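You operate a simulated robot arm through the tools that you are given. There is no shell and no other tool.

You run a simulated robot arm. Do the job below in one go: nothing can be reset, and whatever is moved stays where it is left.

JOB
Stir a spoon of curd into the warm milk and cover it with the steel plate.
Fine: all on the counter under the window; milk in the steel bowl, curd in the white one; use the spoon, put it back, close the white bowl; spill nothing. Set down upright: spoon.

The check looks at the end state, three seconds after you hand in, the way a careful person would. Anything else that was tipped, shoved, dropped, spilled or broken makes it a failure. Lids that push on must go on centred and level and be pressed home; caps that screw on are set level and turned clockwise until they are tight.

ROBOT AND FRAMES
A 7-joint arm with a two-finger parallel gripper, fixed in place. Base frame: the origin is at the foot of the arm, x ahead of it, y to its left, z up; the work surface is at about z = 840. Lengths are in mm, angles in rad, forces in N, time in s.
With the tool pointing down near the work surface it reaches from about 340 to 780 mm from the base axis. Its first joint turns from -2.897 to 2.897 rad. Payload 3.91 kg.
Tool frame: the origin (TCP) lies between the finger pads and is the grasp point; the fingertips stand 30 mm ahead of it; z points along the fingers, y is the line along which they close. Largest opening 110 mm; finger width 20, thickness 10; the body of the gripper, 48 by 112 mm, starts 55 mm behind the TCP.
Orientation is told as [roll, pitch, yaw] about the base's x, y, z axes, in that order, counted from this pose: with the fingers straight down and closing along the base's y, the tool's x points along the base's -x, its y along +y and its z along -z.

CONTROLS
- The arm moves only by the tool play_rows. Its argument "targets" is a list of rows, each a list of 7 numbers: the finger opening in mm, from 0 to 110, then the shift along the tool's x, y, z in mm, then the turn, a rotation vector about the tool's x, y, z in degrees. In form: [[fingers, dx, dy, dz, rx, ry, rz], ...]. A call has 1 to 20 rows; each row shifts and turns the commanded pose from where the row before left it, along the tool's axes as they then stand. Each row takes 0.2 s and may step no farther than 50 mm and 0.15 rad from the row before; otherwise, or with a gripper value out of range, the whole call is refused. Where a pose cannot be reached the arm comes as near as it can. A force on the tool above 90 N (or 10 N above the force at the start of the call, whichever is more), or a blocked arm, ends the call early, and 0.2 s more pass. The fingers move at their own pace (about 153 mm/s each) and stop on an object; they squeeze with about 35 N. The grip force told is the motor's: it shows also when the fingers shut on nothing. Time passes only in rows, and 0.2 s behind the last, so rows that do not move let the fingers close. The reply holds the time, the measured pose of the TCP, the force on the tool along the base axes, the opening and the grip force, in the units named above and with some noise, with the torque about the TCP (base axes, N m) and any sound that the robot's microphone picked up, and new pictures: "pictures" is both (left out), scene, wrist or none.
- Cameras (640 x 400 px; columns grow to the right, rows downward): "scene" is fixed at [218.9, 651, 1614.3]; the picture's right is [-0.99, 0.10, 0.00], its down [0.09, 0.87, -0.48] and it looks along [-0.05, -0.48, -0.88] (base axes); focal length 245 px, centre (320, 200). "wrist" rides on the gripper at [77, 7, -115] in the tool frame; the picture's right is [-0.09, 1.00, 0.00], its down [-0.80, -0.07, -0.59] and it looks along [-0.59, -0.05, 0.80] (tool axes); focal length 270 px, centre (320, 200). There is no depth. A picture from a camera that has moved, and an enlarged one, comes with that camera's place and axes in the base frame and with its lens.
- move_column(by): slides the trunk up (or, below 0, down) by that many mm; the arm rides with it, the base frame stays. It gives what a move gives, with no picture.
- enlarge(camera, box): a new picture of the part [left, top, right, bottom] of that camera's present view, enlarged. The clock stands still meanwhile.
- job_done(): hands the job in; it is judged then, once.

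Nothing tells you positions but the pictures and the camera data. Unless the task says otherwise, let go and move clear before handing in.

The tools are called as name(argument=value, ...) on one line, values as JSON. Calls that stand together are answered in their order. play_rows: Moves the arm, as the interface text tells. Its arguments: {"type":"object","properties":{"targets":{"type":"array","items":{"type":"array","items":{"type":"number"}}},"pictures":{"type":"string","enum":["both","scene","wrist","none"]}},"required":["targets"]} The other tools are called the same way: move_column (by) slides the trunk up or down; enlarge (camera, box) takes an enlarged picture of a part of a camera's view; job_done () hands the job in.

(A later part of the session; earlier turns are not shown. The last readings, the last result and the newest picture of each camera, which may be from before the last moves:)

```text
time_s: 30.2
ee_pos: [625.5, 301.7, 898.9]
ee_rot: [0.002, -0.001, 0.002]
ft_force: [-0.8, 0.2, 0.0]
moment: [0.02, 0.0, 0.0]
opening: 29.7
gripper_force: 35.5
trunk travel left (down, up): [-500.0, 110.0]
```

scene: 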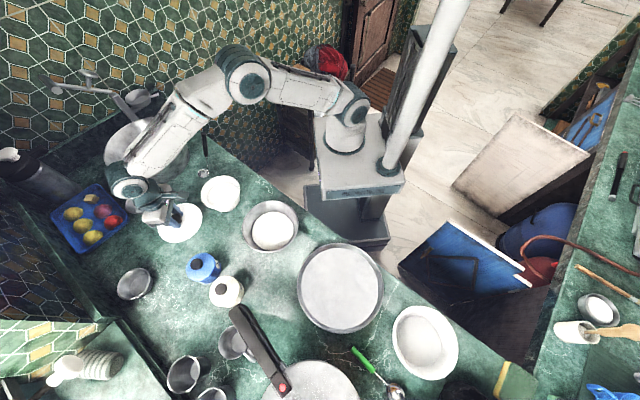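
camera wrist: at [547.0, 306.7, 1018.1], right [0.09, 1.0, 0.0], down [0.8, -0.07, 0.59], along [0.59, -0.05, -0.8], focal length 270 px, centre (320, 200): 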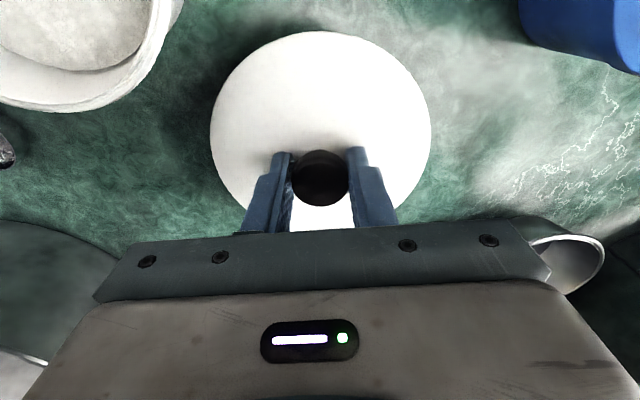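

No contact yet at TCP z≈899; continuing down in small steps.

play_rows(targets=[[0, 0, 0, 2, 0, 0, 0], [0, 0, 0, 2, 0, 0, 0]], pictures="none")

play_rows(targets=[[0, 0, 0, 2, 0, 0, 0], [0, 0, 0, 2, 0, 0, 0]], pictures="none")

play_rows(targets=[[0, 0, 0, 1.5, 0, 0, 0], [0, 0, 0, 1.5, 0, 0, 0]], pictures="wrist")

```text
time_s: 30.8
ee_pos: [625.4, 301.8, 893.6]
ee_rot: [0.001, -0.001, 0.002]
ft_force: [-0.6, 0.4, -1.1]
moment: [0.01, -0.02, -0.01]
opening: 29.2
gripper_force: 34.9
trunk travel left (down, up): [-500.0, 110.0]
```

```text
time_s: 31.4
ee_pos: [625.2, 301.1, 890.8]
ee_rot: [-0.001, 0.0, 0.0]
ft_force: [-0.5, 0.9, 0.2]
moment: [0.0, 0.01, -0.02]
opening: 29.6
gripper_force: 34.8
trunk travel left (down, up): [-500.0, 110.0]
```

```text
time_s: 32.0
ee_pos: [626.6, 300.7, 886.9]
ee_rot: [0.001, -0.001, 0.0]
ft_force: [0.8, 0.7, 0.1]
moment: [0.0, 0.04, 0.01]
opening: 29.7
gripper_force: 35.2
trunk travel left (down, up): [-500.0, 110.0]
camera wrist: at [547.8, 306.5, 1001.0], right [0.09, 1.0, 0.0], down [0.8, -0.07, 0.59], along [0.59, -0.05, -0.8], focal length 270 px, centre (320, 200)
```

wrist: 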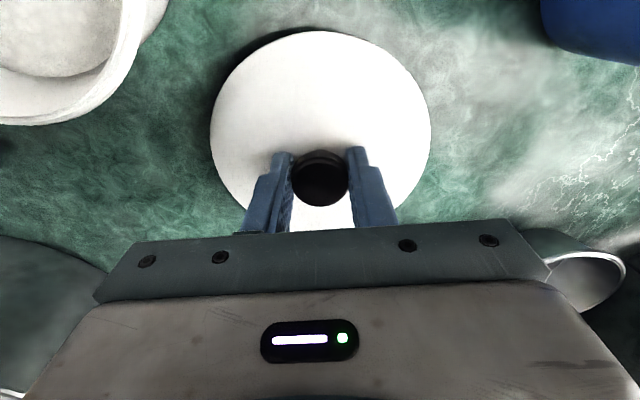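

Still no contact force; the lid's shadow is close. Continuing down.

play_rows(targets=[[0, 0, 0, 1.5, 0, 0, 0], [0, 0, 0, 1, 0, 0, 0]], pictures="none")

play_rows(targets=[[0, 0, 0, 1, 0, 0, 0], [0, 0, 0, 1, 0, 0, 0]], pictures="none")

play_rows(targets=[[0, 0, 0, 1, 0, 0, 0], [0, 0, 0, 1, 0, 0, 0]], pictures="wrist")

```text
time_s: 32.6
ee_pos: [625.0, 301.3, 886.2]
ee_rot: [0.001, -0.002, 0.003]
ft_force: [0.7, 0.6, 6.4]
moment: [-0.06, 0.14, -0.02]
opening: 29.5
gripper_force: 34.5
trunk travel left (down, up): [-500.0, 110.0]
```

```text
time_s: 33.2
ee_pos: [624.7, 300.0, 884.5]
ee_rot: [0.002, -0.002, 0.0]
ft_force: [0.6, 1.7, 20.6]
moment: [-0.06, 0.48, 0.02]
opening: 29.9
gripper_force: 34.9
trunk travel left (down, up): [-500.0, 110.0]
```

```text
time_s: 33.8
ee_pos: [625.0, 301.0, 885.4]
ee_rot: [0.003, -0.007, 0.002]
ft_force: [5.3, 3.6, 35.3]
moment: [0.02, 0.45, -0.01]
opening: 29.7
gripper_force: 34.4
trunk travel left (down, up): [-500.0, 110.0]
camera wrist: at [546.7, 305.9, 998.0], right [0.09, 1.0, 0.0], down [0.8, -0.07, 0.6], along [0.6, -0.05, -0.8], focal length 270 px, centre (320, 200)
```

wrist: 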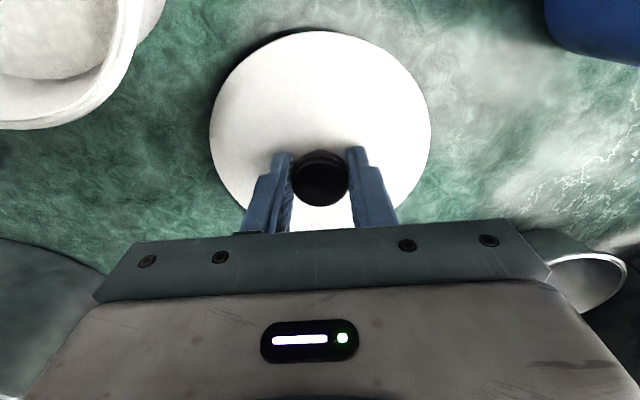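

The lid is on the counter (I pressed a bit more than needed, 35 N). I'll relieve the force, open and rise clear.

play_rows(targets=[[0, 0, 0, -2, 0, 0, 0], [0, 0, 0, -1.5, 0, 0, 0], [0, 0, 0, 0, 0, 0, 0]], pictures="none")

```text
time_s: 34.6
ee_pos: [624.9, 300.0, 885.0]
ee_rot: [0.0, -0.001, 0.0]
ft_force: [7.0, 4.6, 18.9]
moment: [0.12, -0.74, 0.14]
opening: 29.8
gripper_force: 34.8
trunk travel left (down, up): [-500.0, 110.0]
```

play_rows(targets=[[0, 0, 0, -1, 0, 0, 0], [0, 0, 0, 0, 0, 0, 0]], pictures="none")

```text
time_s: 35.2
ee_pos: [623.9, 299.4, 885.0]
ee_rot: [-0.002, 0.0, 0.0]
ft_force: [3.0, 0.4, 13.0]
moment: [0.06, -0.61, 0.04]
opening: 29.8
gripper_force: 34.7
trunk travel left (down, up): [-500.0, 110.0]
```

play_rows(targets=[[0, 0, 0, -0.8, 0, 0, 0], [0, 0, 0, 0, 0, 0, 0], [45, 0, 0, 0, 0, 0, 0], [60, 0, 0, 0, 0, 0, 0], [60, 0, 0, -15, 0, 0, 0], [60, 0, 0, -40, 0, 0, 0], [60, 0, 0, -45, 0, 0, 0], [60, 0, 0, 0, 0, 0, 0]], pictures="both")

```text
time_s: 37.0
ee_pos: [624.9, 301.4, 985.7]
ee_rot: [0.001, 0.0, 0.001]
ft_force: [-0.2, -0.3, -0.4]
moment: [-0.02, 0.02, 0.01]
opening: 60.2
gripper_force: 0.1
trunk travel left (down, up): [-500.0, 110.0]
camera wrist: at [547.5, 306.8, 1099.6], right [0.09, 1.0, 0.0], down [0.8, -0.07, 0.59], along [0.59, -0.05, -0.8], focal length 270 px, centre (320, 200)
```

scene: 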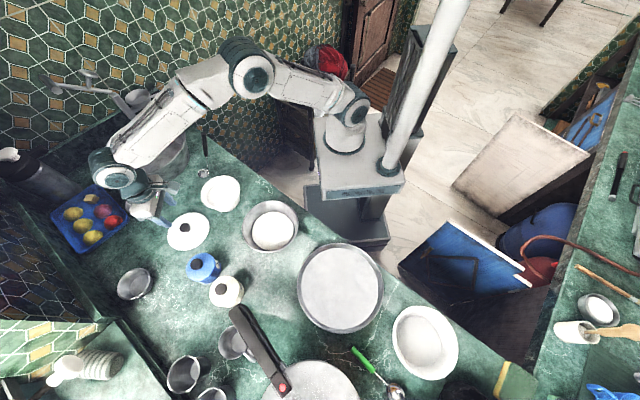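
wrist: 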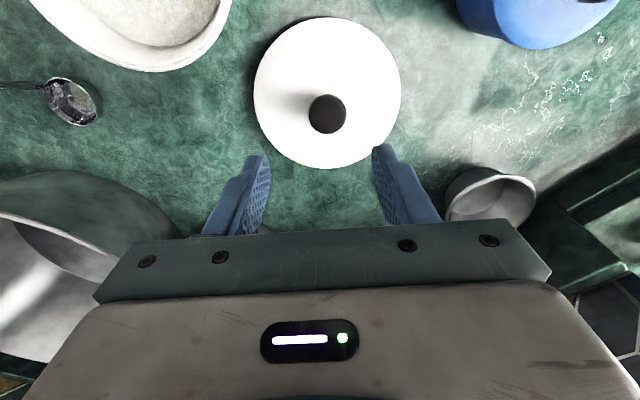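

The lid rests flat at about [625,300]. Now a look at the open curd bowl and the ladle.

enlarge(camera="scene", box=[180, 120, 260, 220])

enlarge(camera="scene", box=[160, 190, 250, 270])

enlarge(camera="wrist", box=[0, 0, 300, 180])

```text
4.00 times, centred on (220, 170) of scene
camera zoom: at [218.9, 651.0, 1614.3], right [-0.99, 0.1, 0.0], down [0.09, 0.87, -0.48], along [-0.05, -0.48, -0.88], focal length 978 px, centre (720, 320)
```

zoom: 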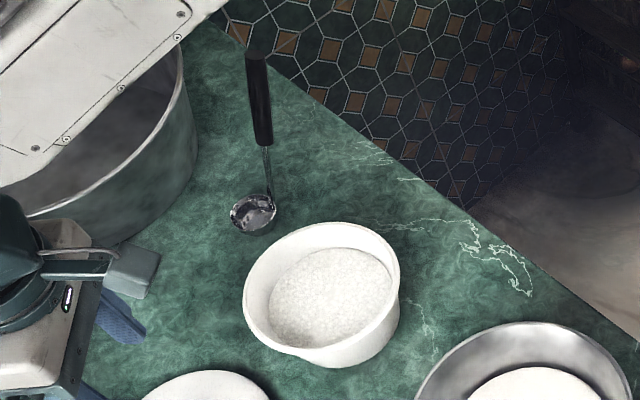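

```text
5.00 times, centred on (205, 230) of scene
camera zoom: at [218.9, 651.0, 1614.3], right [-0.99, 0.1, 0.0], down [0.09, 0.87, -0.48], along [-0.05, -0.48, -0.88], focal length 1223 px, centre (895, 50)
```

zoom: 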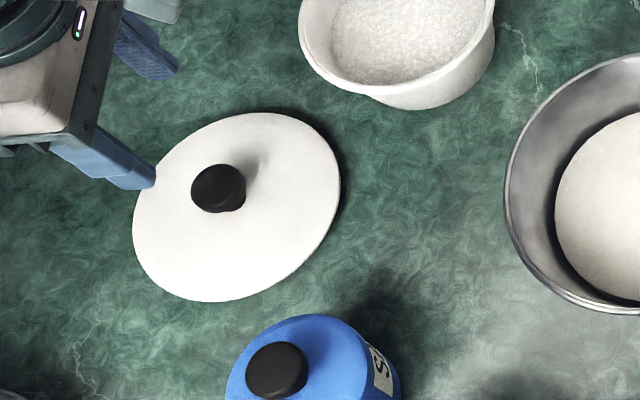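

```text
2.13 times, centred on (150, 90) of wrist
camera zoom: at [547.5, 306.8, 1099.6], right [0.09, 1.0, 0.0], down [0.8, -0.07, 0.59], along [0.59, -0.05, -0.8], focal length 577 px, centre (683, 435)
```

zoom: 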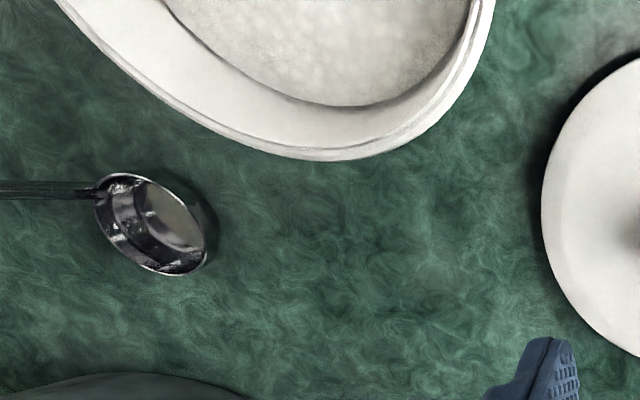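

The open bowl holds lumpy curd with its surface a little below the rim at z≈885. The ladle's black handle runs from about [545,33,1005] down to [571,55,915], and its cup centre is near [596,84] with its rim at z≈864. I'll go above the handle, turn and tilt the gripper to match it, and look.

play_rows(targets=[[60, 13.4, -39.9, -16.3, 0, 0, 0], [60, 13.4, -39.9, -16.3, 0, 0, 0], [60, 13.4, -39.9, -16.3, 0, 0, 0], [60, 13.4, -39.9, -16.3, 0, 0, 0], [60, 13.4, -39.9, -16.3, 0, 0, 0], [60, 13.4, -39.9, -16.3, 0, 0, 0], [60, 13.4, -39.9, -16.3, 0, 0, 0], [60, 0, 0, 0, 0, 0, -7.94], [60, 0, 0, 0, 0, 0, -7.94], [60, 0, 0, 0, 0, 0, -7.94], [60, 0, 0, 0, 0, 0, -7.94], [60, 0, 0, 0, 0, 0, -7.94], [60, 0, 0, 0, 0, -7, 0], [60, 0, 0, 0, 0, -7, 0], [60, 0, 0, 0, 0, -7, 0], [60, 0, 0, 0, 0, 0, 0]], pictures="both")

```text
time_s: 40.4
ee_pos: [532.4, 21.8, 1100.0]
ee_rot: [0.001, -0.369, 0.694]
ft_force: [-0.8, -0.3, -0.4]
moment: [-0.01, 0.02, -0.03]
opening: 59.9
gripper_force: 0.1
trunk travel left (down, up): [-500.0, 110.0]
camera wrist: at [439.4, -46.4, 1179.1], right [-0.57, 0.82, 0.03], down [0.46, 0.29, 0.84], along [0.68, 0.5, -0.54], focal length 270 px, centre (320, 200)
```

scene: 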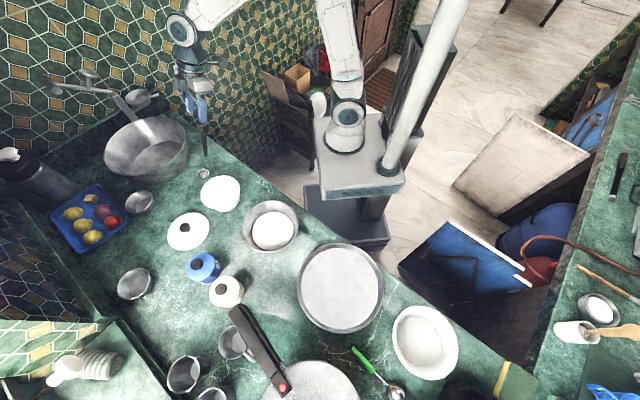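
wrist: 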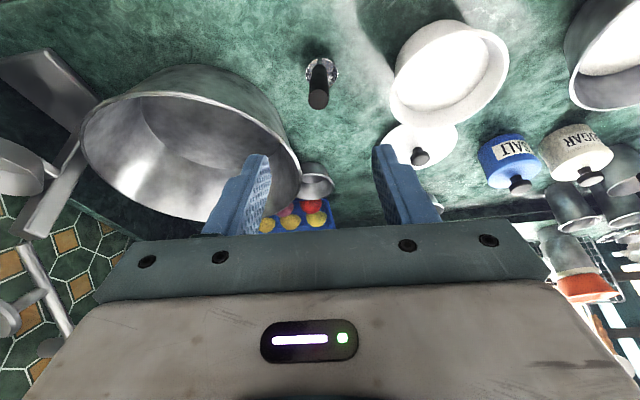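

The camera now looks nearly along the handle. I'll zoom in to refine the axis.

enlarge(camera="wrist", box=[280, 40, 360, 120])

enlarge(camera="scene", box=[180, 100, 230, 190])

```text
5.00 times, centred on (320, 80) of wrist
camera zoom: at [439.4, -46.4, 1179.1], right [-0.57, 0.82, 0.03], down [0.46, 0.29, 0.84], along [0.68, 0.5, -0.54], focal length 1351 px, centre (320, 800)
```

zoom: 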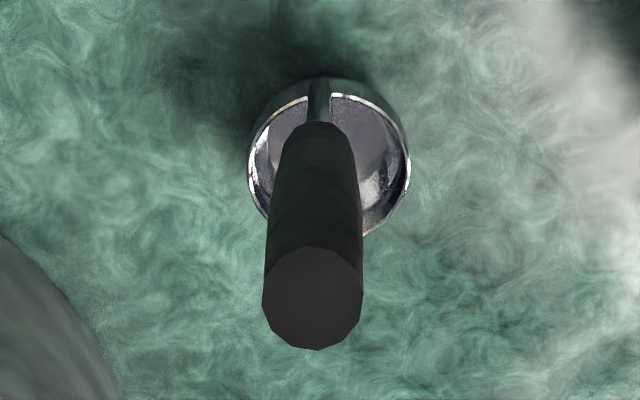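

```text
4.44 times, centred on (205, 145) of scene
camera zoom: at [218.9, 651.0, 1614.3], right [-0.99, 0.1, 0.0], down [0.09, 0.87, -0.48], along [-0.05, -0.48, -0.88], focal length 1087 px, centre (831, 444)
```

zoom: 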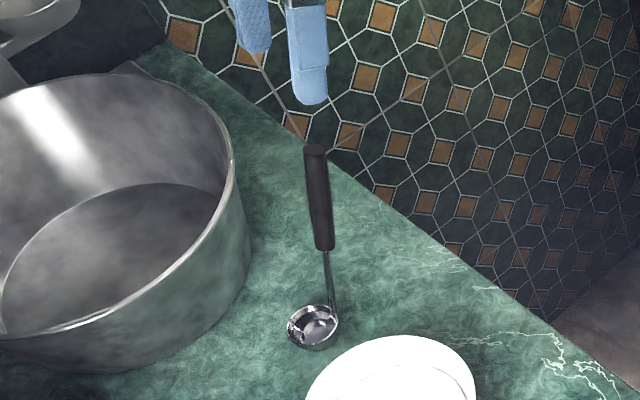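

The handle axis is confirmed: end centre [544.6,33.3,1005], tilt about 20.5°, diameter ≈15 mm. I'll line up and slide the open fingers down along the handle, checking midway.

play_rows(targets=[[60, 18.9, 1.0, 0, 0, 0, 0], [60, 0, 0, 40, 0, 0, 0], [60, 0, 0, 30, 0, 0, 0], [60, 0, 0, 0, 0, 0, 0]], pictures="both")

```text
time_s: 41.4
ee_pos: [536.0, 26.4, 1028.6]
ee_rot: [0.0, -0.366, 0.692]
ft_force: [-0.9, 0.4, 0.2]
moment: [0.0, -0.01, 0.0]
opening: 60.0
gripper_force: 0.0
trunk travel left (down, up): [-500.0, 110.0]
camera wrist: at [444.0, -41.0, 1107.2], right [-0.57, 0.82, 0.03], down [0.46, 0.29, 0.84], along [0.68, 0.5, -0.54], focal length 270 px, centre (320, 200)
```

scene: 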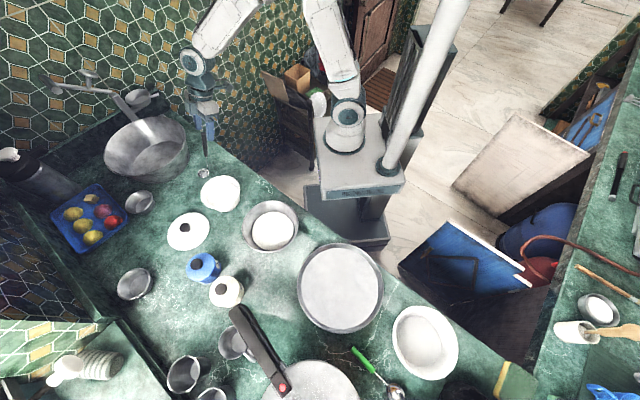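
wrist: 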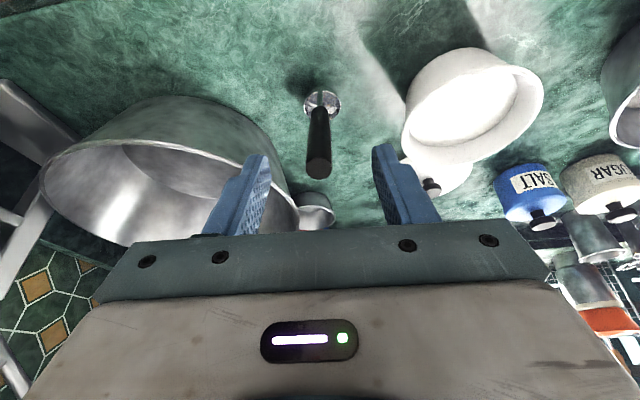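

The handle is centred between the fingers. I'll go down the remaining ~53 mm and close on it.

play_rows(targets=[[60, 0, 0, 30, 0, 0, 0], [60, 0, 0, 23, 0, 0, 0], [60, 0, 0, 0, 0, 0, 0]], pictures="wrist")

```text
time_s: 42.2
ee_pos: [550.5, 39.4, 979.2]
ee_rot: [0.0, -0.368, 0.694]
ft_force: [-0.1, -0.1, -0.2]
moment: [0.0, 0.01, 0.01]
opening: 60.0
gripper_force: 0.1
trunk travel left (down, up): [-500.0, 110.0]
camera wrist: at [458.5, -28.6, 1057.5], right [-0.57, 0.82, 0.03], down [0.46, 0.29, 0.84], along [0.68, 0.5, -0.54], focal length 270 px, centre (320, 200)
```

wrist: 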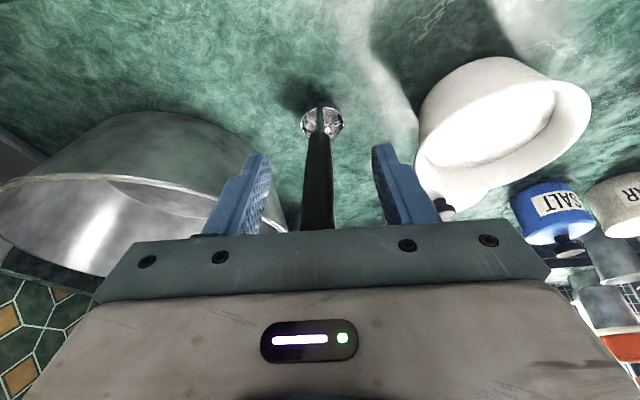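

The handle is centred; closing the fingers now.

play_rows(targets=[[20, 0, 0, 0, 0, 0, 0], [0, 0, 0, 0, 0, 0, 0], [0, 0, 0, 0, 0, 0, 0]], pictures="both")

```text
time_s: 43.0
ee_pos: [549.9, 38.6, 978.5]
ee_rot: [0.001, -0.366, 0.693]
ft_force: [-0.9, 0.7, -0.4]
moment: [-0.01, 0.02, 0.01]
opening: 15.6
gripper_force: 35.6
trunk travel left (down, up): [-500.0, 110.0]
camera wrist: at [458.5, -28.7, 1057.6], right [-0.57, 0.82, 0.03], down [0.46, 0.29, 0.84], along [0.68, 0.5, -0.54], focal length 270 px, centre (320, 200)
```

scene: 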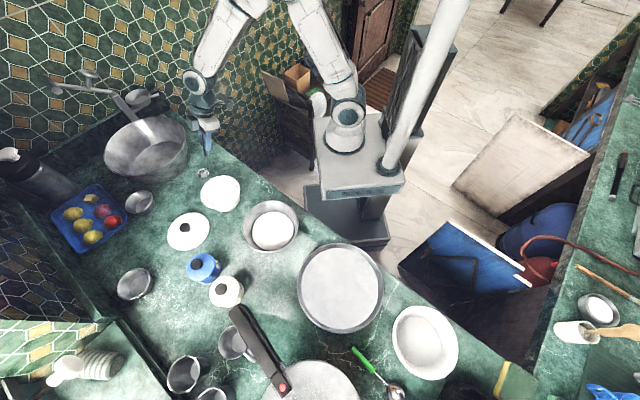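
wrist: 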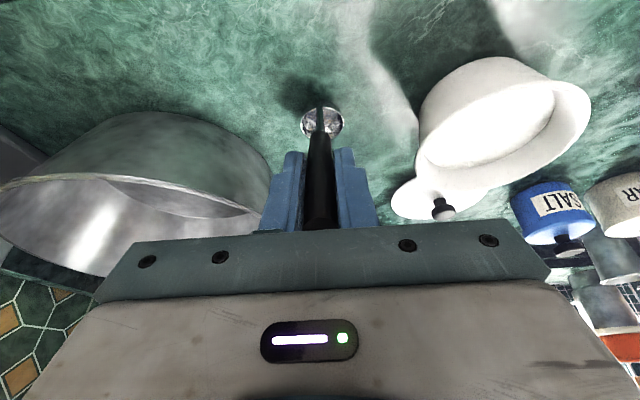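

The handle is gripped at 15.6 mm. I'll remember this pose as the ladle's home (TCP ≈[550.2,39.0,978.8]) and lift it straight up slowly.

play_rows(targets=[[0, -0.72, 0, -1.87, 0, 0, 0], [0, -0.72, 0, -1.87, 0, 0, 0], [0, -1.43, 0, -3.73, 0, 0, 0], [0, -1.43, 0, -3.73, 0, 0, 0], [0, -2.15, 0, -5.6, 0, 0, 0], [0, -2.15, 0, -5.6, 0, 0, 0], [0, 0, 0, 0, 0, 0, 0]], pictures="both")

```text
time_s: 44.6
ee_pos: [550.9, 39.8, 1002.8]
ee_rot: [-0.002, -0.366, 0.694]
ft_force: [-0.1, -0.5, -0.2]
moment: [0.02, 0.05, -0.01]
opening: 15.6
gripper_force: 34.7
trunk travel left (down, up): [-500.0, 110.0]
camera wrist: at [459.9, -28.5, 1081.1], right [-0.57, 0.82, 0.03], down [0.46, 0.29, 0.84], along [0.68, 0.5, -0.54], focal length 270 px, centre (320, 200)
```

scene: 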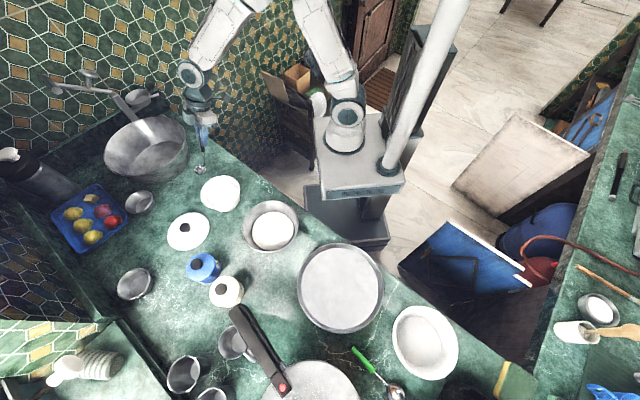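
wrist: 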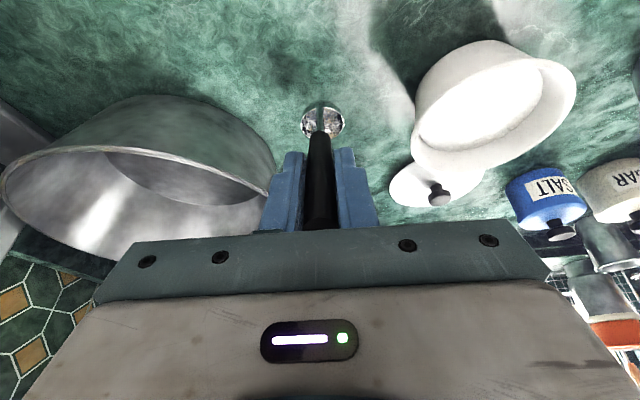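

The ladle appears to rise with the gripper; a zoom will confirm it hasn't slipped or rotated.

enlarge(camera="wrist", box=[270, 80, 380, 240])

enlarge(camera="scene", box=[180, 100, 230, 190])

```text
2.50 times, centred on (325, 160) of wrist
camera zoom: at [459.9, -28.5, 1081.1], right [-0.57, 0.82, 0.03], down [0.46, 0.29, 0.84], along [0.68, 0.5, -0.54], focal length 676 px, centre (308, 300)
```

zoom: 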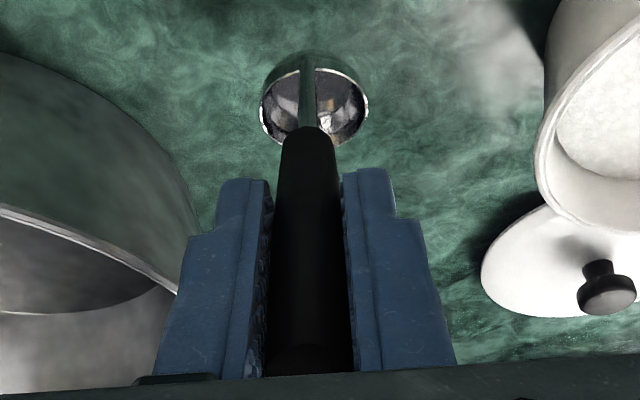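

```text
4.44 times, centred on (205, 145) of scene
camera zoom: at [218.9, 651.0, 1614.3], right [-0.99, 0.1, 0.0], down [0.09, 0.87, -0.48], along [-0.05, -0.48, -0.88], focal length 1087 px, centre (831, 444)
```

zoom: 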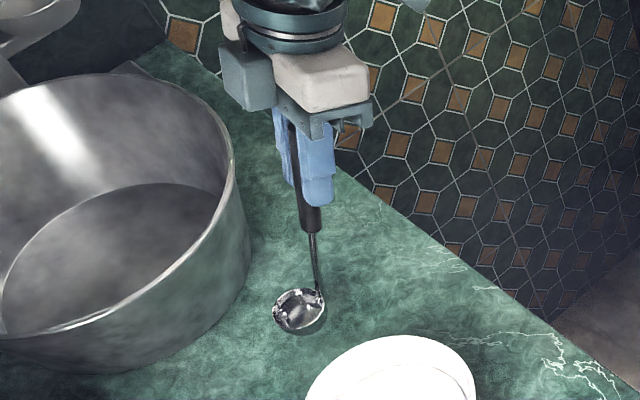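

The ladle is held firmly and unchanged in the grip. I'll raise it above the bowl rim and carry the empty cup over the curd bowl's centre.

play_rows(targets=[[0, -4.73, 0, -12.32, 0, 0, 0], [0, -4.73, 0, -12.32, 0, 0, 0], [0, -4.73, 0, -12.32, 0, 0, 0], [0, -4.73, 0, -12.32, 0, 0, 0], [0, -4.73, 0, -12.32, 0, 0, 0], [0, -1.77, 29.14, 0.68, 0, 0, 0], [0, -1.77, 29.14, 0.68, 0, 0, 0], [0, -1.77, 29.14, 0.68, 0, 0, 0], [0, -1.77, 29.14, 0.68, 0, 0, 0], [0, -1.77, 29.14, 0.68, 0, 0, 0], [0, 0, 0, 0, 0, 0, 0], [0, 0, 0, 0, 0, 0, 0]], pictures="both")

```text
time_s: 47.2
ee_pos: [465.0, 158.7, 1069.5]
ee_rot: [-0.001, -0.367, 0.693]
ft_force: [0.0, -0.7, -1.0]
moment: [-0.03, 0.05, 0.0]
opening: 15.5
gripper_force: 35.2
trunk travel left (down, up): [-500.0, 110.0]
camera wrist: at [372.5, 89.9, 1147.6], right [-0.57, 0.82, 0.03], down [0.46, 0.29, 0.84], along [0.68, 0.5, -0.54], focal length 270 px, centre (320, 200)
```

scene: 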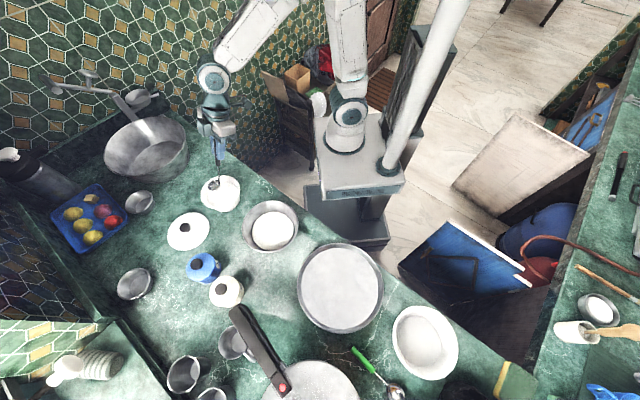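
wrist: 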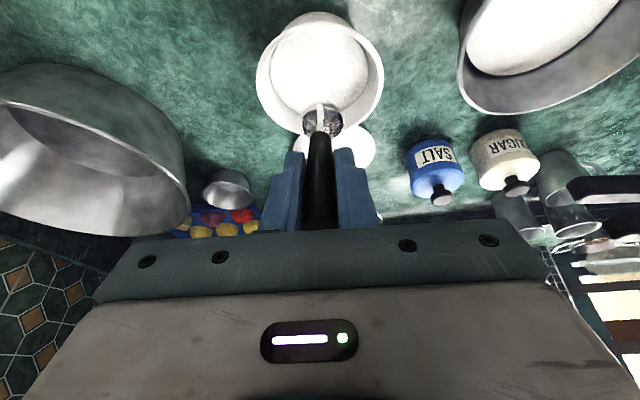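

The cup should be over the centre of the curd bowl; I'll verify from both cameras before lowering.

enlarge(camera="scene", box=[180, 130, 260, 220])

enlarge(camera="wrist", box=[240, 0, 400, 160])

```text
4.44 times, centred on (220, 175) of scene
camera zoom: at [218.9, 651.0, 1614.3], right [-0.99, 0.1, 0.0], down [0.09, 0.87, -0.48], along [-0.05, -0.48, -0.88], focal length 1087 px, centre (764, 311)
```

zoom: 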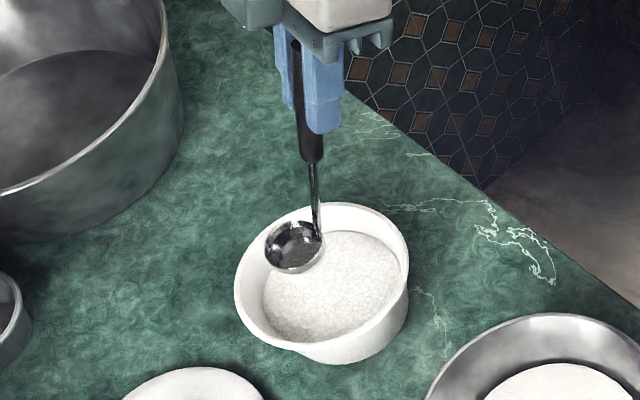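

```text
2.50 times, centred on (320, 80) of wrist
camera zoom: at [372.5, 89.9, 1147.6], right [-0.57, 0.82, 0.03], down [0.46, 0.29, 0.84], along [0.68, 0.5, -0.54], focal length 676 px, centre (320, 500)
```

zoom: 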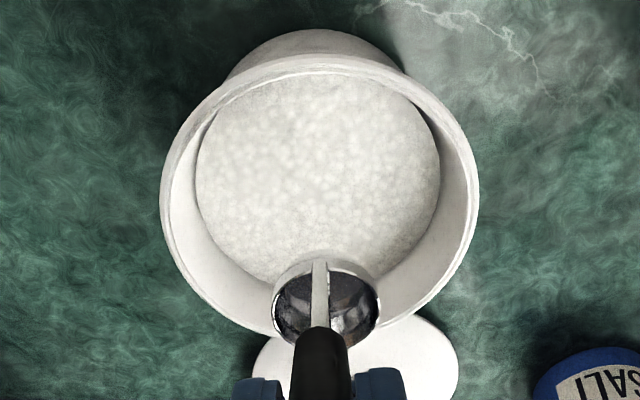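

The cup is centred over the curd. I'll lower it to the surface, then gently into the curd until its rim is under, watching the force.

play_rows(targets=[[0, 5.02, 0, 13.07, 0, 0, 0], [0, 5.02, 0, 13.07, 0, 0, 0], [0, 5.02, 0, 13.07, 0, 0, 0], [0, 3.58, 0, 9.34, 0, 0, 0], [0, 0, 0, 0, 0, 0, 0]], pictures="both")

enlarge(camera="scene", box=[180, 130, 260, 220])

```text
time_s: 48.4
ee_pos: [464.7, 156.8, 1016.1]
ee_rot: [0.001, -0.366, 0.693]
ft_force: [0.5, -0.4, -1.5]
moment: [-0.01, 0.05, 0.02]
opening: 15.9
gripper_force: 35.1
trunk travel left (down, up): [-500.0, 110.0]
camera wrist: at [373.2, 89.2, 1094.8], right [-0.57, 0.82, 0.03], down [0.46, 0.29, 0.84], along [0.68, 0.5, -0.54], focal length 270 px, centre (320, 200)
```

scene: 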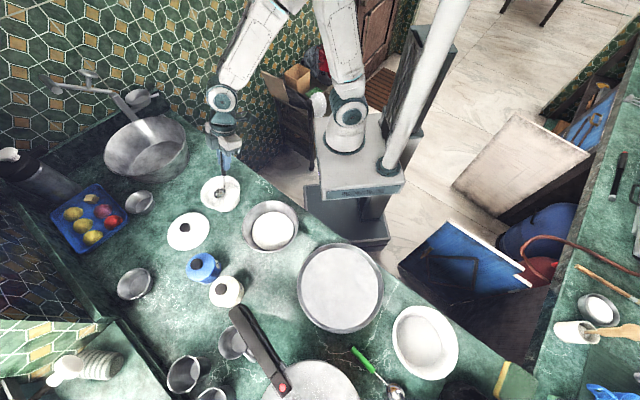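
wrist: 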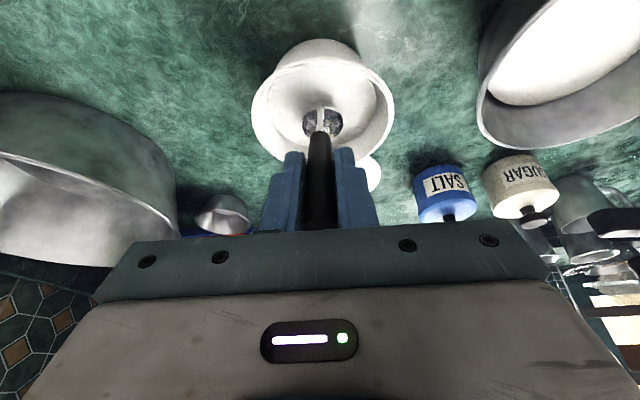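

```text
4.44 times, centred on (220, 175) of scene
camera zoom: at [218.9, 651.0, 1614.3], right [-0.99, 0.1, 0.0], down [0.09, 0.87, -0.48], along [-0.05, -0.48, -0.88], focal length 1087 px, centre (764, 311)
```

zoom: 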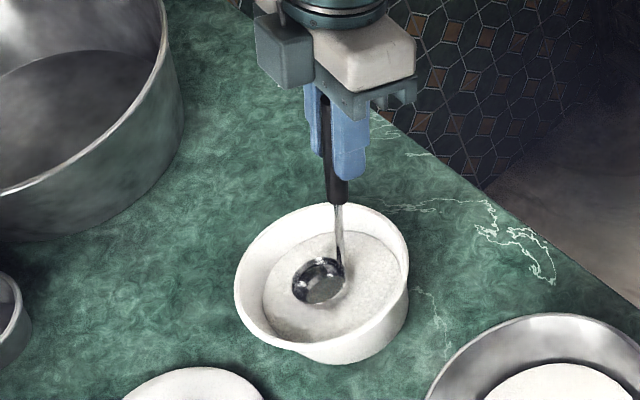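

The cup is just entering the curd, still centred. I'll lower it further in small steps.

play_rows(targets=[[0, 1.79, 0, 4.67, 0, 0, 0], [0, 1.79, 0, 4.67, 0, 0, 0], [0, 1.43, 0, 3.73, 0, 0, 0], [0, 0, 0, 0, 0, 0, 0]], pictures="none")

enlarge(camera="scene", box=[190, 160, 250, 220])

enlarge(camera="wrist", box=[240, 30, 400, 190])

```text
time_s: 49.4
ee_pos: [465.2, 158.6, 1002.4]
ee_rot: [0.001, -0.368, 0.693]
ft_force: [0.4, 0.9, -0.7]
moment: [-0.05, 0.03, -0.01]
opening: 15.8
gripper_force: 35.2
trunk travel left (down, up): [-500.0, 110.0]
```

```text
6.67 times, centred on (220, 190) of scene
camera zoom: at [218.9, 651.0, 1614.3], right [-0.99, 0.1, 0.0], down [0.09, 0.87, -0.48], along [-0.05, -0.48, -0.88], focal length 1631 px, centre (987, 267)
```

zoom: 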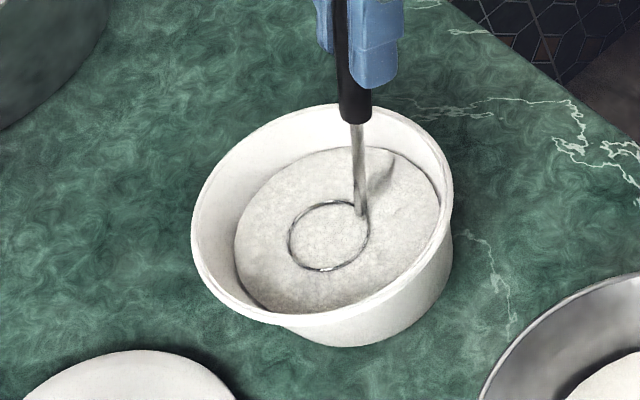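

```text
2.50 times, centred on (320, 110) of wrist
camera zoom: at [373.3, 89.4, 1080.9], right [-0.57, 0.82, 0.03], down [0.46, 0.29, 0.84], along [0.68, 0.5, -0.54], focal length 676 px, centre (320, 425)
```

zoom: 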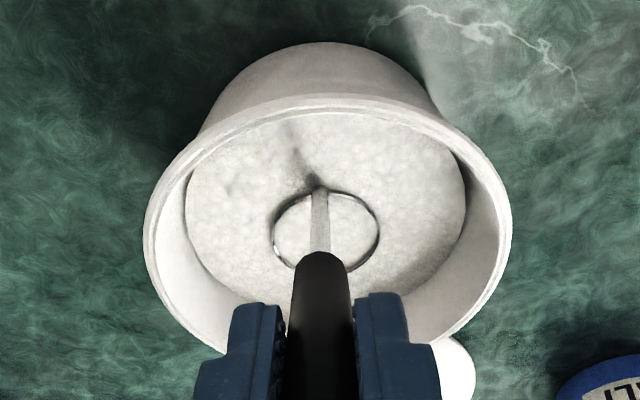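

The cup's rim is level with the curd surface. I'll dip about 9 mm more so the cup fills, pause, then lift slowly.

play_rows(targets=[[0, 1.08, 0, 2.8, 0, 0, 0], [0, 1.08, 0, 2.8, 0, 0, 0], [0, 1.08, 0, 2.8, 0, 0, 0], [0, 0, 0, 0, 0, 0, 0], [0, 0, 0, 0, 0, 0, 0]], pictures="none")

enlarge(camera="scene", box=[190, 160, 250, 220])

```text
time_s: 50.6
ee_pos: [465.1, 156.6, 993.2]
ee_rot: [0.0, -0.367, 0.692]
ft_force: [-0.3, -0.2, -1.6]
moment: [-0.04, 0.05, 0.02]
opening: 15.7
gripper_force: 35.2
trunk travel left (down, up): [-500.0, 110.0]
```

```text
6.67 times, centred on (220, 190) of scene
camera zoom: at [218.9, 651.0, 1614.3], right [-0.99, 0.1, 0.0], down [0.09, 0.87, -0.48], along [-0.05, -0.48, -0.88], focal length 1631 px, centre (987, 267)
```

zoom: 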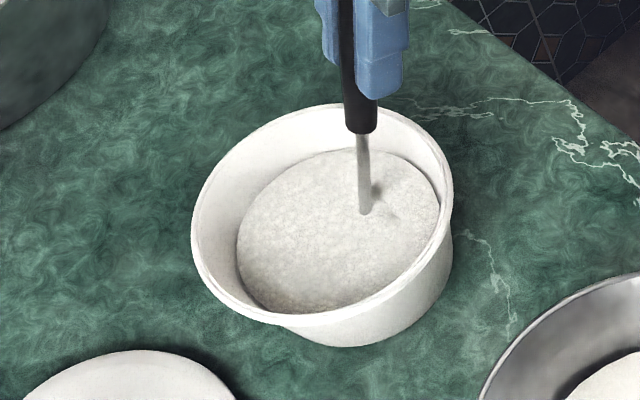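

The cup is fully under the curd. Now lifting slowly and level.

play_rows(targets=[[0, -1.08, 0, -2.8, 0, 0, 0], [0, -1.08, 0, -2.8, 0, 0, 0], [0, -1.43, 0, -3.73, 0, 0, 0], [0, -1.43, 0, -3.73, 0, 0, 0], [0, -1.43, 0, -3.73, 0, 0, 0], [0, -1.79, 0, -4.67, 0, 0, 0], [0, -1.79, 0, -4.67, 0, 0, 0], [0, -1.79, 0, -4.67, 0, 0, 0], [0, 0, 0, 0, 0, 0, 0], [0, 0, 0, 0, 0, 0, 0]], pictures="wrist")

enlarge(camera="scene", box=[190, 160, 250, 220])

```text
time_s: 52.8
ee_pos: [466.3, 157.5, 1024.8]
ee_rot: [0.0, -0.366, 0.693]
ft_force: [-0.2, 0.4, -1.6]
moment: [-0.04, 0.03, 0.01]
opening: 15.4
gripper_force: 34.7
trunk travel left (down, up): [-500.0, 110.0]
camera wrist: at [374.2, 88.9, 1105.2], right [-0.57, 0.82, 0.03], down [0.46, 0.29, 0.84], along [0.68, 0.5, -0.54], focal length 270 px, centre (320, 200)
```

wrist: 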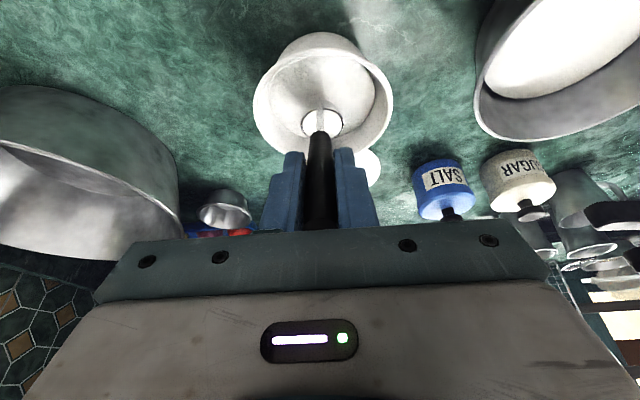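

```text
6.67 times, centred on (220, 190) of scene
camera zoom: at [218.9, 651.0, 1614.3], right [-0.99, 0.1, 0.0], down [0.09, 0.87, -0.48], along [-0.05, -0.48, -0.88], focal length 1631 px, centre (987, 267)
```

zoom: 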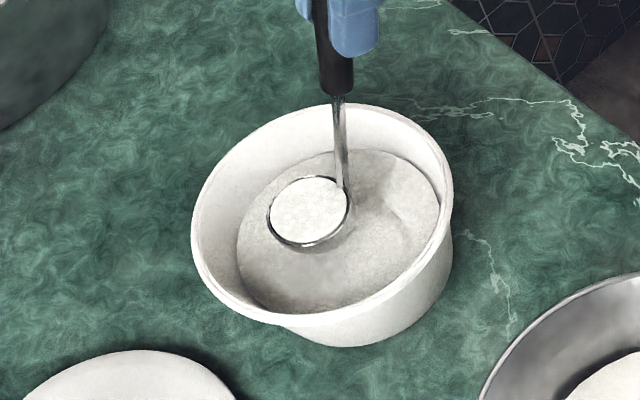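

The cup is neatly full of curd. The milk bowl works out at centre ≈[343,342], rim z≈908, milk surface z≈878. I'll raise the ladle slowly and level, then carry it gently over the milk.

play_rows(targets=[[0, -1.79, 0, -4.67, 0, 0, 0], [0, -1.79, 0, -4.67, 0, 0, 0], [0, -2.15, 0, -5.6, 0, 0, 0], [0, -2.15, 0, -5.6, 0, 0, 0], [0, -2.15, 0, -5.6, 0, 0, 0], [0, -2.15, 0, -5.6, 0, 0, 0], [0, -2.15, 0, -5.6, 0, 0, 0], [0, -2.15, 0, -5.6, 0, 0, 0], [0, -2.15, 0, -5.6, 0, 0, 0], [0, 0, 0, 0, 0, 0, 0], [0, 0, 0, 0, 0, 0, 0], [0, 0, 0, 0, 0, 0, 0]], pictures="none")

enlarge(camera="scene", box=[180, 130, 260, 220])

```text
time_s: 55.4
ee_pos: [465.1, 157.0, 1077.2]
ee_rot: [0.0, -0.364, 0.692]
ft_force: [-0.3, 0.0, -0.7]
moment: [-0.01, 0.03, 0.02]
opening: 15.6
gripper_force: 35.0
trunk travel left (down, up): [-500.0, 110.0]
```

```text
4.44 times, centred on (220, 175) of scene
camera zoom: at [218.9, 651.0, 1614.3], right [-0.99, 0.1, 0.0], down [0.09, 0.87, -0.48], along [-0.05, -0.48, -0.88], focal length 1087 px, centre (764, 311)
```

zoom: 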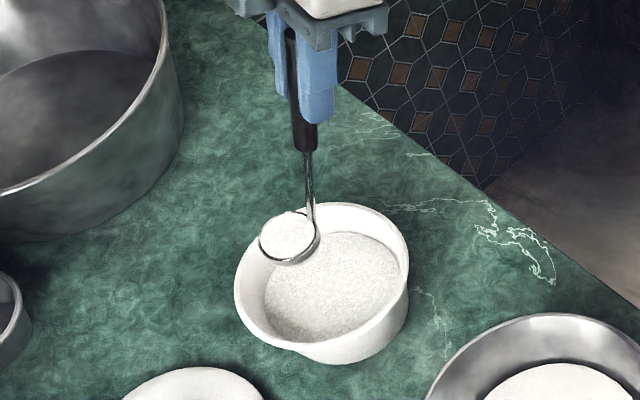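

The scoop is steady and nothing is dripping. Carrying it gently across to over the milk bowl.

play_rows(targets=[[0, 0.8, 4.8, -0.31, 0, 0, 0], [0, 1.59, 9.5, -0.61, 0, 0, 0], [0, 2.26, 13.58, -0.87, 0, 0, 0], [0, 2.26, 13.58, -0.87, 0, 0, 0], [0, 2.26, 13.58, -0.87, 0, 0, 0], [0, 2.26, 13.58, -0.87, 0, 0, 0], [0, 2.26, 13.58, -0.87, 0, 0, 0], [0, 2.26, 13.58, -0.87, 0, 0, 0], [0, 2.26, 13.58, -0.87, 0, 0, 0], [0, 2.26, 13.58, -0.87, 0, 0, 0], [0, 2.26, 13.58, -0.87, 0, 0, 0], [0, 2.26, 13.58, -0.87, 0, 0, 0], [0, 2.26, 13.58, -0.87, 0, 0, 0], [0, 2.26, 13.58, -0.87, 0, 0, 0], [0, 2.26, 13.58, -0.87, 0, 0, 0], [0, 2.26, 13.58, -0.87, 0, 0, 0], [0, 1.59, 9.5, -0.61, 0, 0, 0], [0, 0.8, 4.8, -0.31, 0, 0, 0], [0, 0, 0, 0, 0, 0, 0]], pictures="both")

enlarge(camera="scene", box=[220, 160, 320, 260])

enlarge(camera="wrist", box=[220, 0, 420, 180])

```text
time_s: 59.4
ee_pos: [294.9, 300.0, 1078.5]
ee_rot: [0.001, -0.367, 0.694]
ft_force: [-0.2, -0.2, -1.4]
moment: [-0.02, 0.05, -0.02]
opening: 15.8
gripper_force: 35.0
trunk travel left (down, up): [-500.0, 110.0]
camera wrist: at [202.1, 231.7, 1157.1], right [-0.57, 0.82, 0.03], down [0.46, 0.29, 0.84], along [0.68, 0.5, -0.54], focal length 270 px, centre (320, 200)
```

scene: 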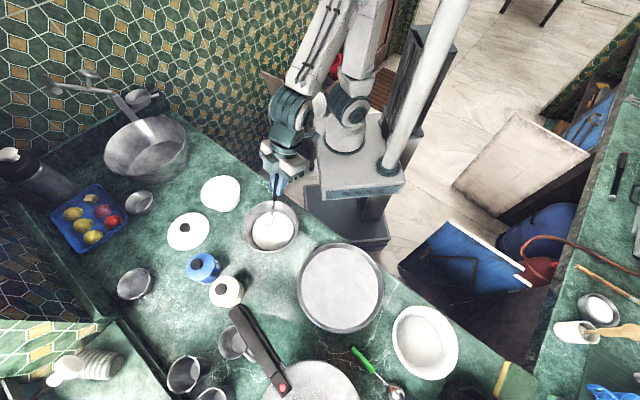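
wrist: 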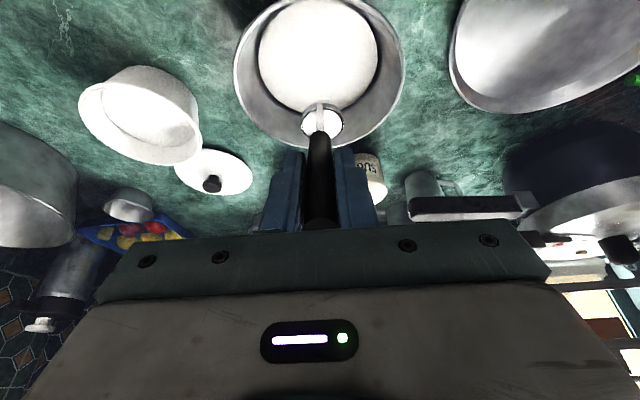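

```text
4.00 times, centred on (270, 210) of scene
camera zoom: at [218.9, 651.0, 1614.3], right [-0.99, 0.1, 0.0], down [0.09, 0.87, -0.48], along [-0.05, -0.48, -0.88], focal length 978 px, centre (520, 160)
```

zoom: 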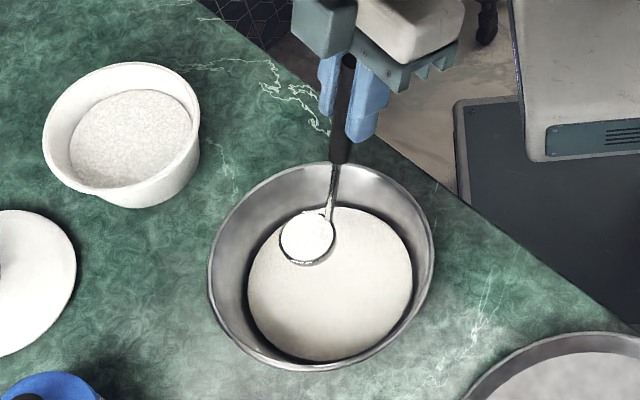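

```text
2.22 times, centred on (320, 90) of wrist
camera zoom: at [202.1, 231.7, 1157.1], right [-0.57, 0.82, 0.03], down [0.46, 0.29, 0.84], along [0.68, 0.5, -0.54], focal length 601 px, centre (320, 444)
```

zoom: 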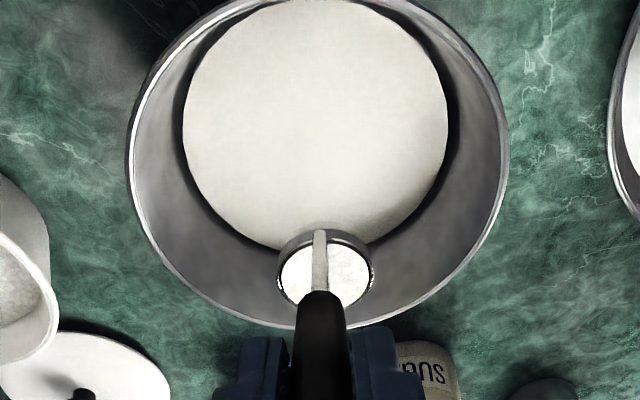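

The full cup is centred over the milk. I'll lower it slowly until its rim is under the milk surface.

play_rows(targets=[[0, 3.58, 0, 9.34, 0, 0, 0], [0, 3.58, 0, 9.34, 0, 0, 0], [0, 3.58, 0, 9.34, 0, 0, 0], [0, 3.58, 0, 9.34, 0, 0, 0], [0, 3.23, 0, 8.4, 0, 0, 0], [0, 1.43, 0, 3.73, 0, 0, 0], [0, 1.43, 0, 3.73, 0, 0, 0], [0, 1.43, 0, 3.73, 0, 0, 0], [0, 1.43, 0, 3.73, 0, 0, 0], [0, 0, 0, 0, 0, 0, 0]], pictures="none")

enlarge(camera="scene", box=[230, 190, 310, 260])

```text
time_s: 61.6
ee_pos: [294.4, 298.6, 1013.7]
ee_rot: [-0.001, -0.367, 0.693]
ft_force: [-0.1, 0.3, -0.6]
moment: [-0.05, 0.07, -0.01]
opening: 15.6
gripper_force: 35.0
trunk travel left (down, up): [-500.0, 110.0]
```

```text
5.71 times, centred on (270, 225) of scene
camera zoom: at [218.9, 651.0, 1614.3], right [-0.99, 0.1, 0.0], down [0.09, 0.87, -0.48], along [-0.05, -0.48, -0.88], focal length 1398 px, centre (606, 57)
```

zoom: 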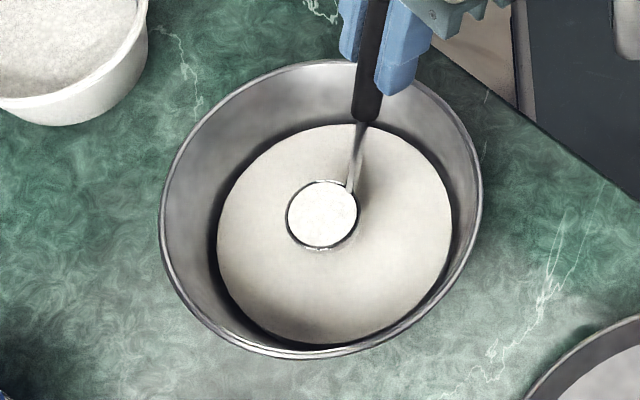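

play_rows(targets=[[0, 1.43, 0, 3.73, 0, 0, 0], [0, 1.43, 0, 3.73, 0, 0, 0], [0, 1.43, 0, 3.73, 0, 0, 0], [0, 0, 0, 0, 0, 0, 0]], pictures="none")

enlarge(camera="scene", box=[230, 190, 310, 260])

```text
time_s: 62.6
ee_pos: [293.3, 301.0, 1001.2]
ee_rot: [0.0, -0.365, 0.693]
ft_force: [0.0, -0.2, -2.0]
moment: [-0.02, 0.03, 0.03]
opening: 15.7
gripper_force: 35.0
trunk travel left (down, up): [-500.0, 110.0]
```

```text
5.71 times, centred on (270, 225) of scene
camera zoom: at [218.9, 651.0, 1614.3], right [-0.99, 0.1, 0.0], down [0.09, 0.87, -0.48], along [-0.05, -0.48, -0.88], focal length 1398 px, centre (606, 57)
```

zoom: 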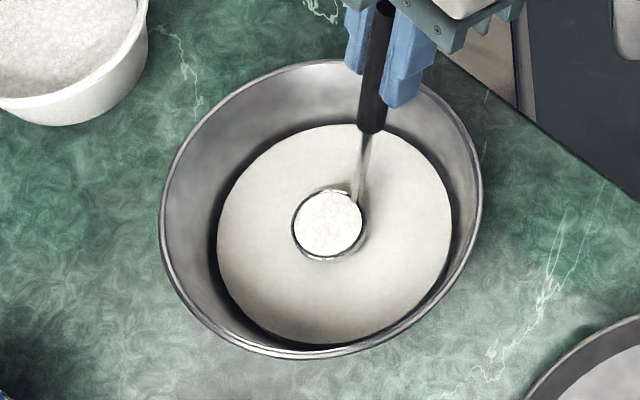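

The cup rim is nearly level with the milk; going a bit deeper, watching for the bowl's floor.

play_rows(targets=[[0, 1.43, 0, 3.73, 0, 0, 0], [0, 1.08, 0, 2.8, 0, 0, 0], [0, 0, 0, 0, 0, 0, 0]], pictures="none")

enlarge(camera="scene", box=[230, 190, 310, 260])

```text
time_s: 63.4
ee_pos: [295.0, 300.0, 995.7]
ee_rot: [0.0, -0.365, 0.693]
ft_force: [-0.6, 0.2, -1.5]
moment: [-0.04, 0.01, -0.01]
opening: 15.6
gripper_force: 34.8
trunk travel left (down, up): [-500.0, 110.0]
```

```text
5.71 times, centred on (270, 225) of scene
camera zoom: at [218.9, 651.0, 1614.3], right [-0.99, 0.1, 0.0], down [0.09, 0.87, -0.48], along [-0.05, -0.48, -0.88], focal length 1398 px, centre (606, 57)
```

zoom: 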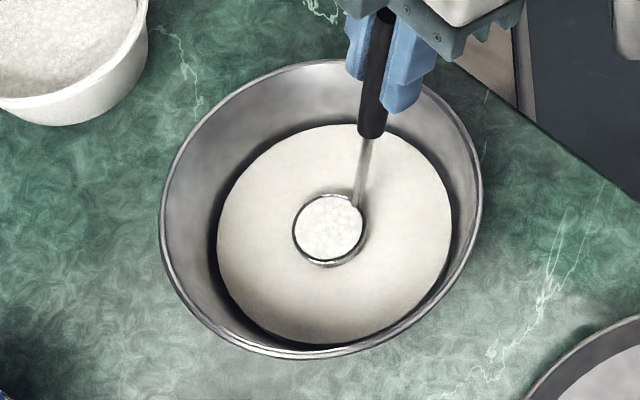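

play_rows(targets=[[0, 1.08, 0, 2.8, 0, 0, 0], [0, 0.72, 0, 1.87, 0, 0, 0], [0, 0, 0, 0, 0, 0, 0]], pictures="none")

enlarge(camera="scene", box=[230, 190, 310, 260])

```text
time_s: 64.2
ee_pos: [294.8, 299.6, 990.2]
ee_rot: [0.0, -0.366, 0.695]
ft_force: [-0.5, -0.4, -1.1]
moment: [-0.04, 0.05, 0.0]
opening: 15.8
gripper_force: 35.2
trunk travel left (down, up): [-500.0, 110.0]
```

```text
5.71 times, centred on (270, 225) of scene
camera zoom: at [218.9, 651.0, 1614.3], right [-0.99, 0.1, 0.0], down [0.09, 0.87, -0.48], along [-0.05, -0.48, -0.88], focal length 1398 px, centre (606, 57)
```

zoom: 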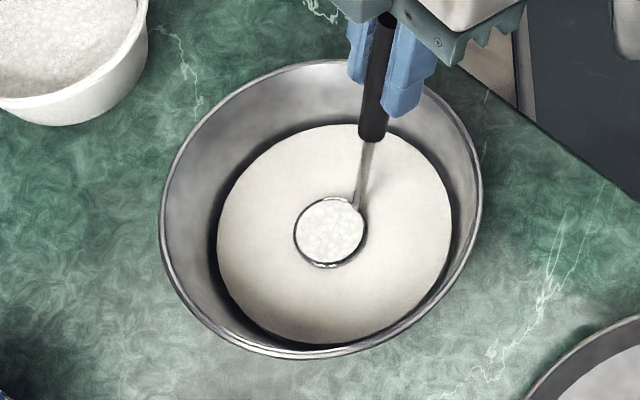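

play_rows(targets=[[0, 0.72, 0, 1.87, 0, 0, 0], [0, 0.72, 0, 1.87, 0, 0, 0], [0, 0, 0, 0, 0, 0, 0]], pictures="none")

enlarge(camera="scene", box=[230, 190, 310, 260])

```text
time_s: 65.0
ee_pos: [294.7, 299.2, 986.5]
ee_rot: [-0.001, -0.366, 0.694]
ft_force: [-0.7, 0.1, -0.8]
moment: [-0.04, 0.05, -0.02]
opening: 15.6
gripper_force: 34.8
trunk travel left (down, up): [-500.0, 110.0]
```

```text
5.71 times, centred on (270, 225) of scene
camera zoom: at [218.9, 651.0, 1614.3], right [-0.99, 0.1, 0.0], down [0.09, 0.87, -0.48], along [-0.05, -0.48, -0.88], focal length 1398 px, centre (606, 57)
```

zoom: 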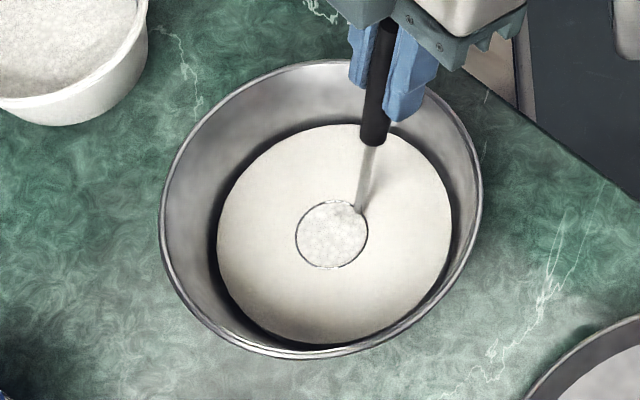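

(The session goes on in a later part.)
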